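You operate a simulated robot arm through the tools that you are given. There is no shell and no other tool. Be economical: measure what you need, move in short steps, check, and stop when the job is done.

The job below is to be done with a simulated robot arm. You get a single attempt, and the scene is never put back.

Task
Fetch the red rolled top and set it on the breakfast tray.

Only the result counts: the job must be done as asked and must still hold three seconds after the hand-in. Knocking over, shifting, dropping, spilling or breaking anything else fails it.

Robot
A 7-joint arm with a two-finger parallel gripper, fixed in place. Base frame: the origin is at the foot of the arm, x ahead of it, y to its left, z up; the work surface is at about z = -0.001. Readings come in m, rad, newtons and seconds.
With the tool pointing down near the work surface it reaches from about 0.24 to 0.62 m from the base axis. Its first joint turns from -1.152 to 1.152 rad. Payload 2.6 kg.
The TCP is the grasp point between the finger pads, 0.03 m short of the fingertips. In the tool frame z runs along the fingers and y along their closing line. Largest opening 0.094 m; finger width 0.028, thickness 0.01; the body of the gripper, 0.05 by 0.096 m, starts 0.055 m behind the TCP.
Orientation is told as [roll, pitch, yaw] about the base's x, y, z axes, in that order, counted from this pose: with the fingers straight down and closing along the base's y, the tool's x points along the base's -x, its y along +y and its z along -z.

Tools
- The arm moves only by the tool move_arm. Its argument "steps" is a list of rows, each a list of 7 numbers: the gripper command, from -1 (fully open) to 1 (shut), values between in proportion, then the shift along the base's x, y, z in units of 150 mm (1.0 is 150 mm), then the turn, a rotation vector about the base's x, y, z in units of 120 degrees (1.0 is 120 degrees). In form: [[fingers, tx, ty, tz, wx, wy, wz], ...]. A call has 1 to 20 rows; each row is the pose to reach, as a shift and turn from the pose commanded when the call began. A call with a number of a shift or a turn outside -1 to 1 is refused whole. Each row takes 0.2 s and may step no farther than 0.05 m and 0.15 rad from the row before; otherwise, or with a gripper value out of range, the whole call is refused. A pose out of reach is approached as far as the arm can. The call stops where the force on the tool passes 40 N (or 10 N more than at its start, if that is more) or the arm is blocked; 0.2 s more then pass. Each finger travels about 0.072 m/s and halts on what it meets, pressing with about 27 N; the grip force reading is that of the motor and also rises with nothing between the fingers. The clock runs only during rows and for 0.2 s after the last one: add rows that repeat a pose to give the fingers time. It gives the time, the measured TCP pose, the force on the tool (base axes), the opening and the grip force at its end, in the units of the frame above (readings bear some noise).
- Cameras (640 x 400 px; columns grow to the right, rows downward): "scene" is fixed at [0.0527, 0.4686, 0.545]; the picture's right is [-0.38, -0.93, 0.00], its down [-0.69, 0.28, -0.67] and it looks along [0.62, -0.25, -0.74] (base axes); focal length 214 px, centre (320, 200). "wrist" rides on the gripper at [0.076, 0.014, -0.103] in the tool frame; the picture's right is [-0.18, 0.98, 0.00], its down [-0.75, -0.14, -0.64] and it looks along [-0.63, -0.12, 0.77] (tool axes); focal length 243 px, centre (320, 200). There is no depth. A picture from a camera that has moved, and an enlarged one, comes with that camera's place and axes in the base frame and with its lens.
- camera(camera): a new picture of that camera. The clock stands still meanwhile.
- zoom(camera, box): a new picture of the part [left, top, right, bottom] of that camera's present view, enlarged. The clock stands still meanwhile.
- close_job(): hands the job in; it is judged then, once.

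Work in short steps. Places have to be worked out from the pictures, the camera data and where the tool is seen: move nearer, look again, correct. Check each grasp and each placing, and mend what went wrong. You have 90 turns and 36 pictures in all, those below and enlarged ones among them. Open the gripper and draw the arm clear of the work before you hand the job in, unless the task says otherwise; then end with one line.

The tools are called as a command line: name --pt "numbers of a row" for each row, then --argument value for the rest, lists and objects as JSON in quotes. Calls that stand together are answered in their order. move_arm: Moves the arm, as the interface text tells. Its arguments: {"type":"object","properties":{"steps":{"type":"array","items":{"type":"array","items":{"type":"number"}}}},"required":["steps"]} The other tools are called the same way: camera (camera) takes a picture; zoom (camera, box) takes an enlarged picture of a part of a camera's view; close_job () hands the job in.

At the start:

```text
t: 0.0
ee_pos: [0.3969, 0.1567, 0.3274]
orientation: [0.0, -0.001, 0.0]
wrist_force: [0.0, 0.6, 0.3]
gripper_width: 0.0939
finger_force: 0.1
```

scene: 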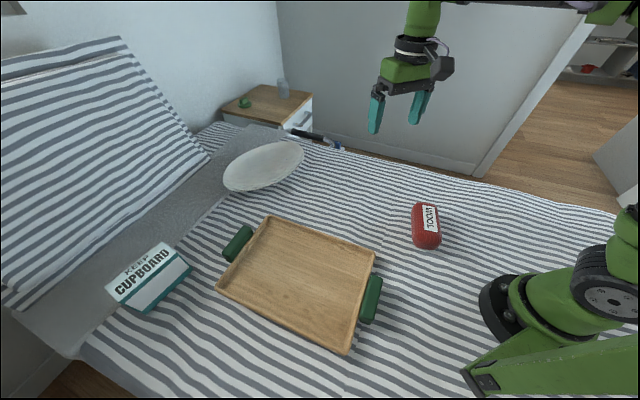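
wrist: 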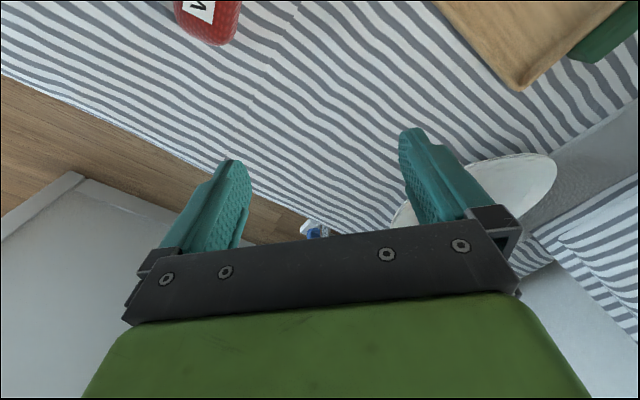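

The red roll seems to lie near (0.27, 0.045) and the tray's centre near (0.27, 0.44). I'll zoom in on both before moving.

zoom --camera "scene" --box '[376, 180, 476, 270]'

zoom --camera "scene" --box '[200, 200, 400, 360]'

```text
4.44 times, centred on (426, 225) of scene
camera zoom: at [0.0527, 0.4686, 0.545], right [-0.38, -0.93, 0.0], down [-0.69, 0.28, -0.67], along [0.62, -0.25, -0.74], focal length 953 px, centre (-151, 89)
```

zoom: 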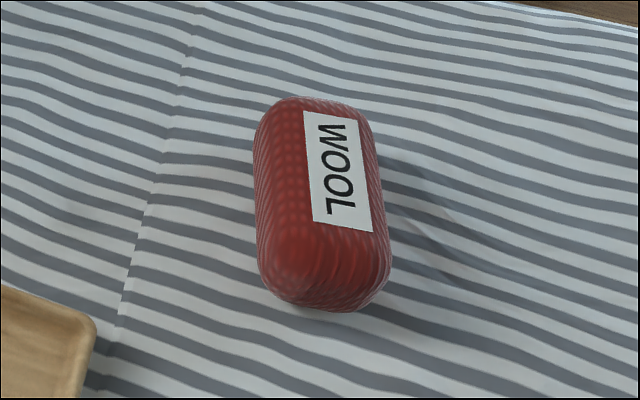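

```text
2.50 times, centred on (300, 280) of scene
camera zoom: at [0.0527, 0.4686, 0.545], right [-0.38, -0.93, 0.0], down [-0.69, 0.28, -0.67], along [0.62, -0.25, -0.74], focal length 536 px, centre (370, 0)
```

zoom: 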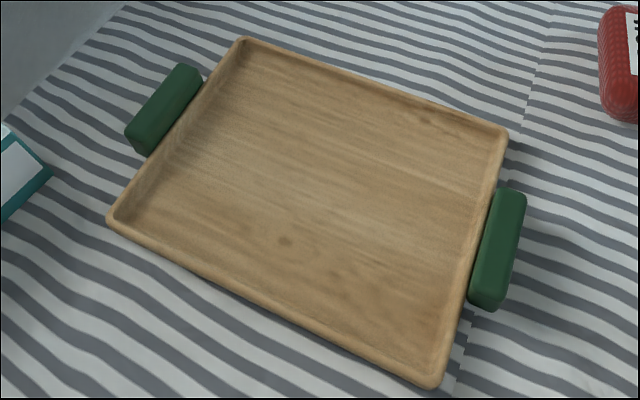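

The roll is a lying block with rounded ends, with its long axis tilted in the plane. I'll move the tool over it at height to measure it with the wrist camera.

move_arm --pt "-1 -0.2 -0.18 -0.05 0 0 0" --pt "-1 -0.4 -0.36 -0.1 0 0 0" --pt "-1 -0.6 -0.54 -0.15 0 0 0" --pt "-1 -0.8 -0.72 -0.3 0 0 0" --pt "-1 -0.8 -0.72 -0.3 0 0 0"

camera --camera "wrist"

```text
t: 1.2
ee_pos: [0.2768, 0.0477, 0.2842]
orientation: [-0.001, 0.001, 0.001]
wrist_force: [-0.7, -0.2, -0.1]
gripper_width: 0.0939
finger_force: 0.1
```

```text
31 pictures are left
camera wrist: at [0.1998, 0.0635, 0.386], right [0.18, 0.98, 0.0], down [0.75, -0.14, 0.64], along [0.63, -0.12, -0.77], focal length 243 px, centre (320, 200)
```

wrist: 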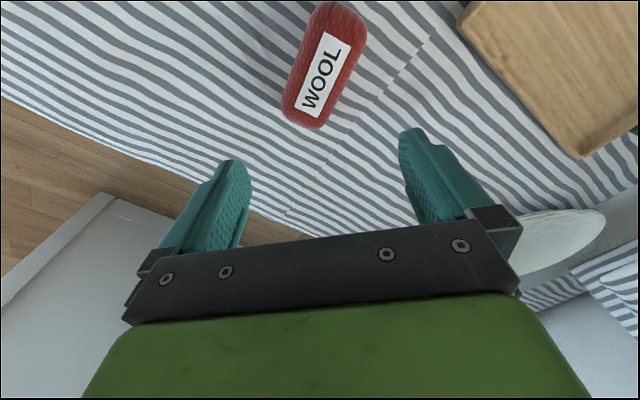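

Triangulating the label puts the roll's centre at about (0.27, 0.053) with its top near z≈0.07. Its axis runs about -28° from x and it is about 0.06 wide. I'll turn -28° so the fingers close across it, go lower, and look again.

move_arm --pt "-1 0 0 -0.1 0 0 -0.058" --pt "-1 -0.02 0.02 -0.25 0 0 -0.116" --pt "-1 -0.04 0.035 -0.4 0 0 -0.175" --pt "-1 -0.04 0.035 -0.6 0 0 -0.233" --pt "-1 -0.04 0.035 -0.6 0 0 -0.233"

camera --camera "wrist"

camera --camera "scene"

```text
t: 2.4
ee_pos: [0.2702, 0.0533, 0.1931]
orientation: [0.0, 0.0, -0.491]
wrist_force: [-0.3, 0.3, -1.2]
gripper_width: 0.0938
finger_force: 0.1
```

```text
30 pictures are left
camera wrist: at [0.2096, 0.1027, 0.2944], right [0.63, 0.78, 0.0], down [0.6, -0.48, 0.64], along [0.5, -0.4, -0.77], focal length 243 px, centre (320, 200)
```

wrist: 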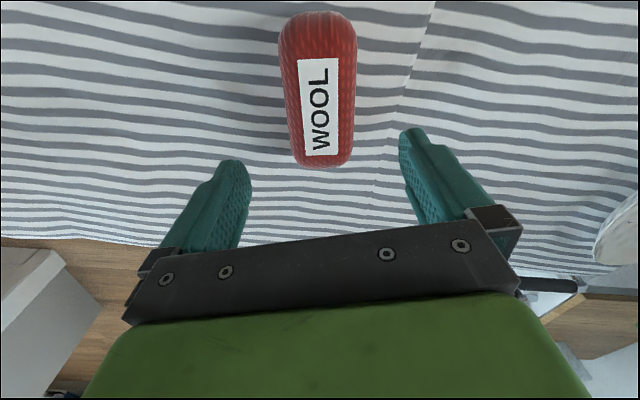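

```text
29 pictures are left
```

scene: 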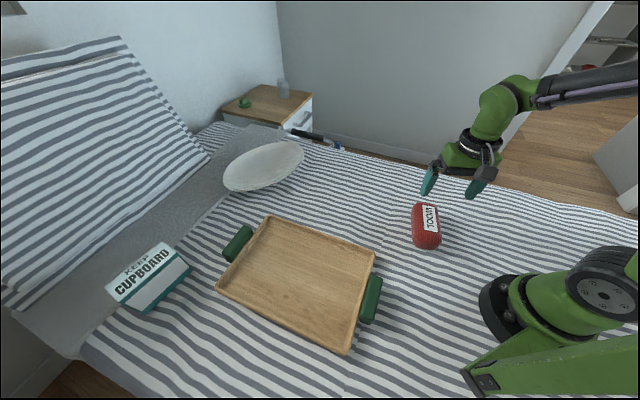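

The closer view gives a centre of about (0.271, 0.055), an axis nearer -34° and a width of about 0.06. I'll turn a little more, go down to just above the roll, and check.

move_arm --pt "-1 0.007 0.01 -0.2 0 0 -0.05" --pt "-1 0.007 0.01 -0.4 0 0 -0.05" --pt "-1 0.007 0.01 -0.52 0 0 -0.05" --pt "-1 0.007 0.01 -0.52 0 0 -0.05"

camera --camera "wrist"

zoom --camera "scene" --box '[376, 180, 476, 270]'

```text
t: 3.4
ee_pos: [0.272, 0.0562, 0.1146]
orientation: [-0.001, -0.001, -0.594]
wrist_force: [0.2, 0.5, 0.1]
gripper_width: 0.0941
finger_force: 0.2
```

```text
28 pictures are left
camera wrist: at [0.2168, 0.1113, 0.2147], right [0.7, 0.71, 0.0], down [0.55, -0.54, 0.64], along [0.46, -0.45, -0.77], focal length 243 px, centre (320, 200)
```

wrist: 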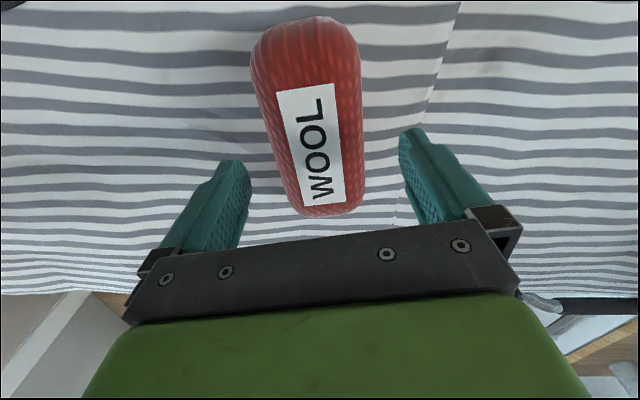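

```text
4.44 times, centred on (426, 225) of scene
camera zoom: at [0.0527, 0.4686, 0.545], right [-0.38, -0.93, 0.0], down [-0.69, 0.28, -0.67], along [0.62, -0.25, -0.74], focal length 953 px, centre (-151, 89)
```

zoom: 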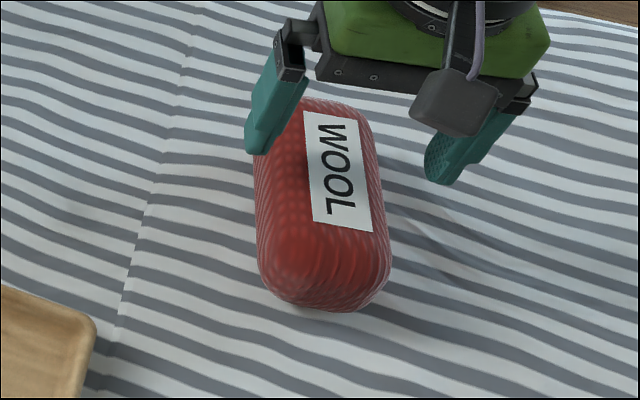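

The axis comes out at -36° and the centre at about (0.271, 0.054), so the fingers straddle the roll well. I'll make the small correction, descend to z≈0.045 and keep the gripper open.

move_arm --pt "-1 -0.007 -0.017 -0.1 0 0 -0.017" --pt "-1 -0.007 -0.017 -0.25 0 0 -0.017" --pt "-1 -0.007 -0.017 -0.36 0 0 -0.017" --pt "-1 -0.007 -0.017 -0.46 0 0 -0.017" --pt "-1 -0.007 -0.017 -0.46 0 0 -0.017"

camera --camera "wrist"

```text
t: 4.6
ee_pos: [0.271, 0.0529, 0.0454]
orientation: [-0.001, 0.001, -0.628]
wrist_force: [0.2, 0.6, -0.4]
gripper_width: 0.0939
finger_force: 0.0
```

```text
26 pictures are left
camera wrist: at [0.2178, 0.1105, 0.1466], right [0.73, 0.69, 0.0], down [0.53, -0.56, 0.64], along [0.44, -0.47, -0.77], focal length 243 px, centre (320, 200)
```

wrist: 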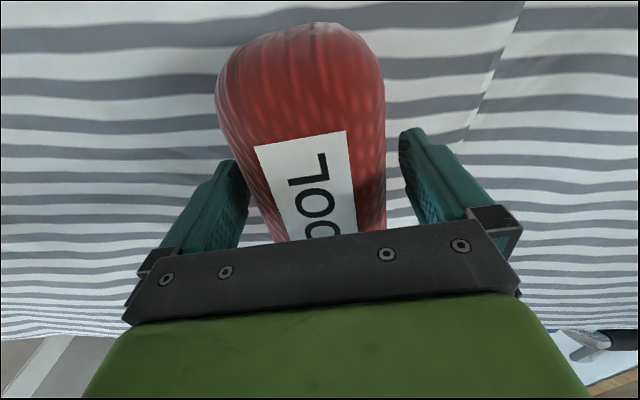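

The roll sits evenly between the fingers, so I'll close the gripper.

move_arm --pt "1 0 0 0 0 0 0" --pt "1 0 0 0 0 0 0" --pt "1 0 0 0 0 0 0" --pt "1 0 0 0 0 0 0" --pt "1 0 0 0 0 0 0"

```text
t: 5.8
ee_pos: [0.2715, 0.0537, 0.0444]
orientation: [0.0, -0.001, -0.627]
wrist_force: [-0.1, 0.1, -0.3]
gripper_width: 0.076
finger_force: 26.8
```

The gripper holds something 0.076 wide at 27 N. I'll lift it slowly and check.

move_arm --pt "1 0 0 0.08 0 0 0" --pt "1 0 0 0.2 0 0 0" --pt "1 0 0 0.4 0 0 0" --pt "1 0 0 0.6 0 0 0" --pt "1 0 0 0.8 0 0 0" --pt "1 0 0 0.8 0 0 0"

camera --camera "scene"

camera --camera "wrist"

```text
t: 7.2
ee_pos: [0.2699, 0.0544, 0.166]
orientation: [0.0, 0.0, -0.628]
wrist_force: [0.2, -0.5, -1.5]
gripper_width: 0.0761
finger_force: 27.3
```

```text
25 pictures are left
```

scene: 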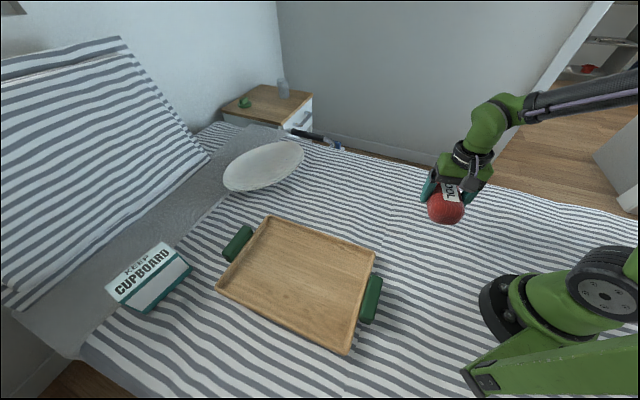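

```text
24 pictures are left
camera wrist: at [0.2159, 0.1114, 0.2678], right [0.73, 0.69, 0.0], down [0.53, -0.56, 0.64], along [0.44, -0.47, -0.77], focal length 243 px, centre (320, 200)
```

wrist: 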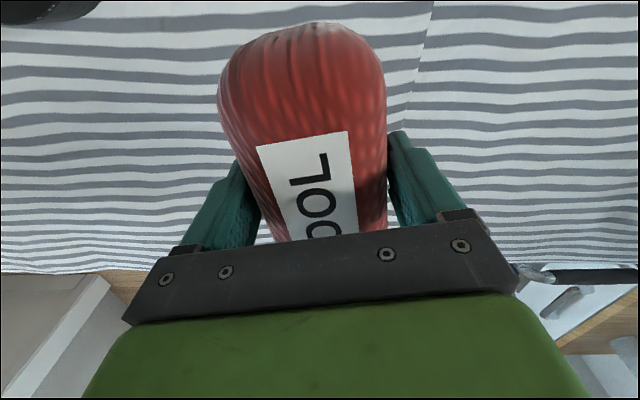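

The roll is held firmly. The tray's corners put its centre at about (0.286, 0.432), with inner size roughly 0.33 × 0.24 and its axes at 45°, so the roll will lie along the short side. I'll carry it over at this height.

move_arm --pt "1 0.01 0.15 0.05 0 0 0" --pt "1 0.02 0.36 0.05 0 0 0" --pt "1 0.03 0.57 0.05 0 0 0" --pt "1 0.04 0.78 0.05 0 0 0" --pt "1 0.05 1.0 0.05 0 0 0"

move_arm --pt "1 0.01 0.2 0 0 0 0" --pt "1 0.02 0.4 0 0 0 0" --pt "1 0.03 0.6 0 0 0 0" --pt "1 0.04 0.8 0 0 0 0" --pt "1 0.05 1.0 0 0 0 0"

move_arm --pt "1 0.0 0.18 0 0 0 0" --pt "1 0.0 0.36 0 0 0 0" --pt "1 0.0 0.51 0 0 0 0" --pt "1 0 0.51 0 0 0 0"

camera --camera "scene"

camera --camera "wrist"

```text
t: 8.4
ee_pos: [0.2787, 0.2038, 0.1704]
orientation: [-0.001, 0.0, -0.627]
wrist_force: [-0.7, -1.1, -1.1]
gripper_width: 0.0762
finger_force: 26.9
```

```text
t: 9.6
ee_pos: [0.2885, 0.3547, 0.1728]
orientation: [0.0, -0.001, -0.63]
wrist_force: [0.1, 0.0, -0.9]
gripper_width: 0.0761
finger_force: 26.9
```

```text
t: 10.6
ee_pos: [0.2876, 0.4316, 0.174]
orientation: [0.0, -0.001, -0.629]
wrist_force: [-0.9, -0.3, -1.3]
gripper_width: 0.0761
finger_force: 27.3
```

```text
23 pictures are left
```

scene: 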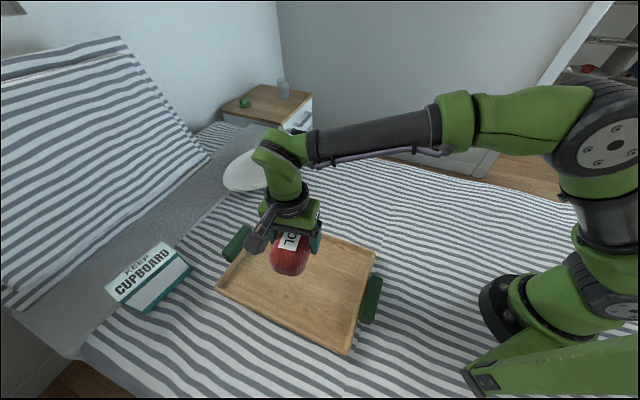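

```text
22 pictures are left
camera wrist: at [0.2341, 0.4883, 0.2754], right [0.73, 0.69, 0.0], down [0.53, -0.56, 0.64], along [0.44, -0.47, -0.77], focal length 243 px, centre (320, 200)
```

wrist: 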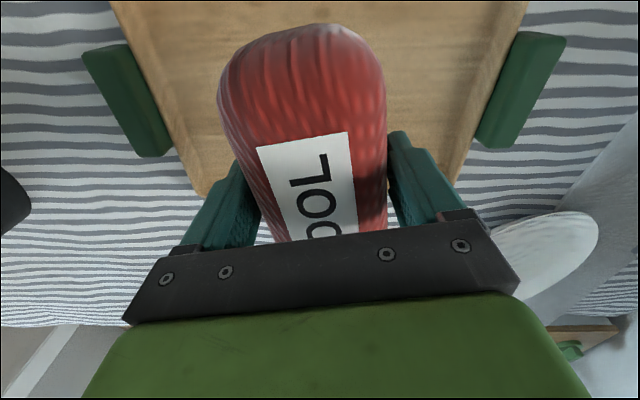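

The roll is centred over the tray. I'll lower it to z≈0.07, then creep down until I feel contact.

move_arm --pt "1 0 0 -0.15 0 0 0" --pt "1 0 0 -0.3 0 0 0" --pt "1 0 0 -0.45 0 0 0" --pt "1 0 0 -0.58 0 0 0" --pt "1 0 0 -0.68 0 0 0" --pt "1 0 0 -0.68 0 0 0"

zoom --camera "scene" --box '[200, 200, 400, 360]'

```text
t: 12.0
ee_pos: [0.2864, 0.4279, 0.0689]
orientation: [0.001, 0.0, -0.629]
wrist_force: [-0.2, 0.0, -1.9]
gripper_width: 0.0762
finger_force: 26.7
```

```text
2.50 times, centred on (300, 280) of scene
camera zoom: at [0.0527, 0.4686, 0.545], right [-0.38, -0.93, 0.0], down [-0.69, 0.28, -0.67], along [0.62, -0.25, -0.74], focal length 536 px, centre (370, 0)
```

zoom: 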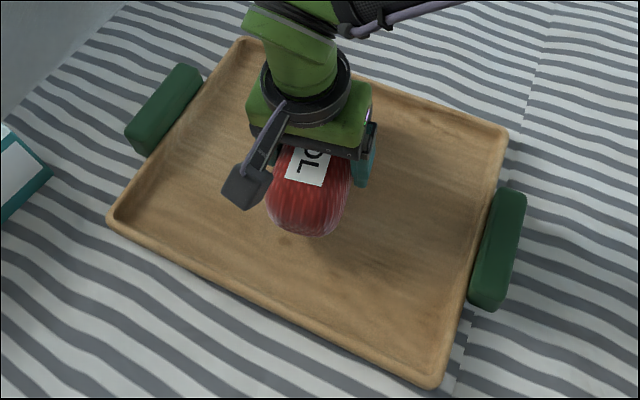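

The roll is well inside the tray and close to its floor, so I'll go down 2 mm per row and watch the force.

move_arm --pt "1 0 0 -0.013 0 0 0" --pt "1 0 0 -0.027 0 0 0" --pt "1 0 0 -0.04 0 0 0" --pt "1 0 0 -0.053 0 0 0"

move_arm --pt "1 0 0 -0.013 0 0 0" --pt "1 0 0 -0.02 0 0 0"

```text
t: 13.0
ee_pos: [0.2856, 0.4282, 0.0626]
orientation: [0.001, -0.001, -0.629]
wrist_force: [0.2, 0.0, -1.3]
gripper_width: 0.0761
finger_force: 27.1
```

```text
t: 13.6
ee_pos: [0.286, 0.4292, 0.0601]
orientation: [-0.001, 0.0, -0.629]
wrist_force: [0.2, 0.8, -2.4]
gripper_width: 0.0763
finger_force: 26.3
```

There's no contact yet, so I'll keep creeping down.

move_arm --pt "1 0 0 -0.01 0 0 0" --pt "1 0 0 -0.02 0 0 0"

move_arm --pt "1 0 0 -0.01 0 0 0" --pt "1 0 0 -0.015 0 0 0"

```text
t: 14.2
ee_pos: [0.2863, 0.4285, 0.0572]
orientation: [0.0, 0.0, -0.628]
wrist_force: [-0.1, 0.0, -2.5]
gripper_width: 0.0761
finger_force: 26.8
```

```text
t: 14.8
ee_pos: [0.286, 0.4302, 0.0561]
orientation: [0.0, -0.001, -0.627]
wrist_force: [0.1, 0.6, -1.6]
gripper_width: 0.0762
finger_force: 27.4
```

Still no contact at z=0.056. I'll continue in small steps.

move_arm --pt "1 0 0 -0.01 0 0 0" --pt "1 0 0 -0.017 0 0 0"

move_arm --pt "1 0 0 -0.008 0 0 0" --pt "1 0 0 -0.013 0 0 0"

```text
t: 15.4
ee_pos: [0.2848, 0.4293, 0.0526]
orientation: [0.0, 0.0, -0.629]
wrist_force: [-0.1, -0.2, -1.8]
gripper_width: 0.076
finger_force: 27.3
```

```text
t: 16.0
ee_pos: [0.2862, 0.4295, 0.0512]
orientation: [0.004, 0.0, -0.632]
wrist_force: [-3.3, -2.1, 14.8]
gripper_width: 0.0762
finger_force: 27.3
```

Contact at z≈0.051, with 15 N upward. I'll ease up about 1 mm and open the fingers.

move_arm --pt "1 0 0 0.005 0 0 0" --pt "0.6 0 0 0.005 0 0 0" --pt "0 0 0 0.005 0 0 0" --pt "-0.7 0 0 0.005 0 0 0" --pt "-1 0 0 0.005 0 0 0" --pt "-1 0 0 0.005 0 0 0" --pt "-1 0 0 0.005 0 0 0"

camera --camera "wrist"

```text
t: 17.6
ee_pos: [0.2857, 0.4293, 0.0518]
orientation: [0.001, 0.0, -0.628]
wrist_force: [-0.2, -0.6, -0.7]
gripper_width: 0.0942
finger_force: 0.1
```

```text
20 pictures are left
camera wrist: at [0.2328, 0.4861, 0.1527], right [0.73, 0.69, 0.0], down [0.53, -0.56, 0.64], along [0.44, -0.47, -0.77], focal length 243 px, centre (320, 200)
```

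wrist: 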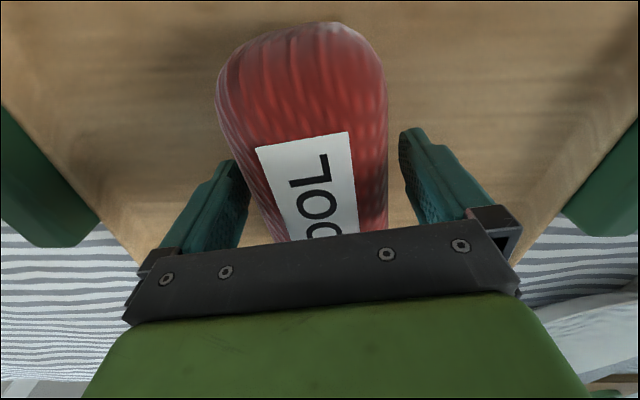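

The roll is free and sitting on the tray floor, with gaps on both sides. I'll go straight up, slowly at first.

move_arm --pt "-1 0 0 0.1 0 0 0" --pt "-1 0 0 0.25 0 0 0" --pt "-1 0 0 0.45 0 0 0" --pt "-1 0 0 0.7 0 0 0" --pt "-1 0 0 1.0 0 0 0" --pt "-1 0 0 1.0 0 0 0"

move_arm --pt "-1 0 -0.25 0.1 0 0 0" --pt "-1 0 -0.5 0.2 0 0 0" --pt "-1 0 -0.75 0.2 0 0 0" --pt "-1 0 -1.0 0.2 0 0 0" --pt "-1 0 -1.0 0.2 0 0 0"

camera --camera "scene"

```text
t: 19.0
ee_pos: [0.2874, 0.4319, 0.2025]
orientation: [-0.001, 0.0, -0.629]
wrist_force: [0.0, 0.0, -0.7]
gripper_width: 0.094
finger_force: 0.0
```

```text
t: 20.2
ee_pos: [0.2872, 0.2809, 0.2307]
orientation: [0.001, 0.001, -0.629]
wrist_force: [-0.2, 0.7, 0.0]
gripper_width: 0.094
finger_force: 0.0
```

```text
19 pictures are left
```

scene: 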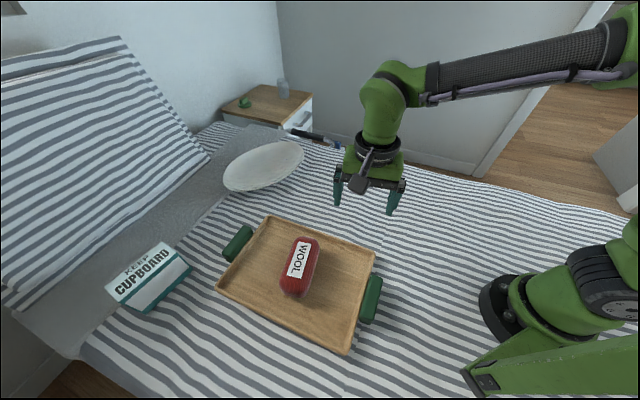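

The scene picture shows the roll resting steadily in the middle of the tray. The tray and everything else are where they were, and the open gripper is clear, so I'm handing in.

close_job

```text
The job is handed in.
```

The red rolled top is lying in the middle of the breakfast tray, nothing else was moved, and the job is handed in with the gripper open and clear.
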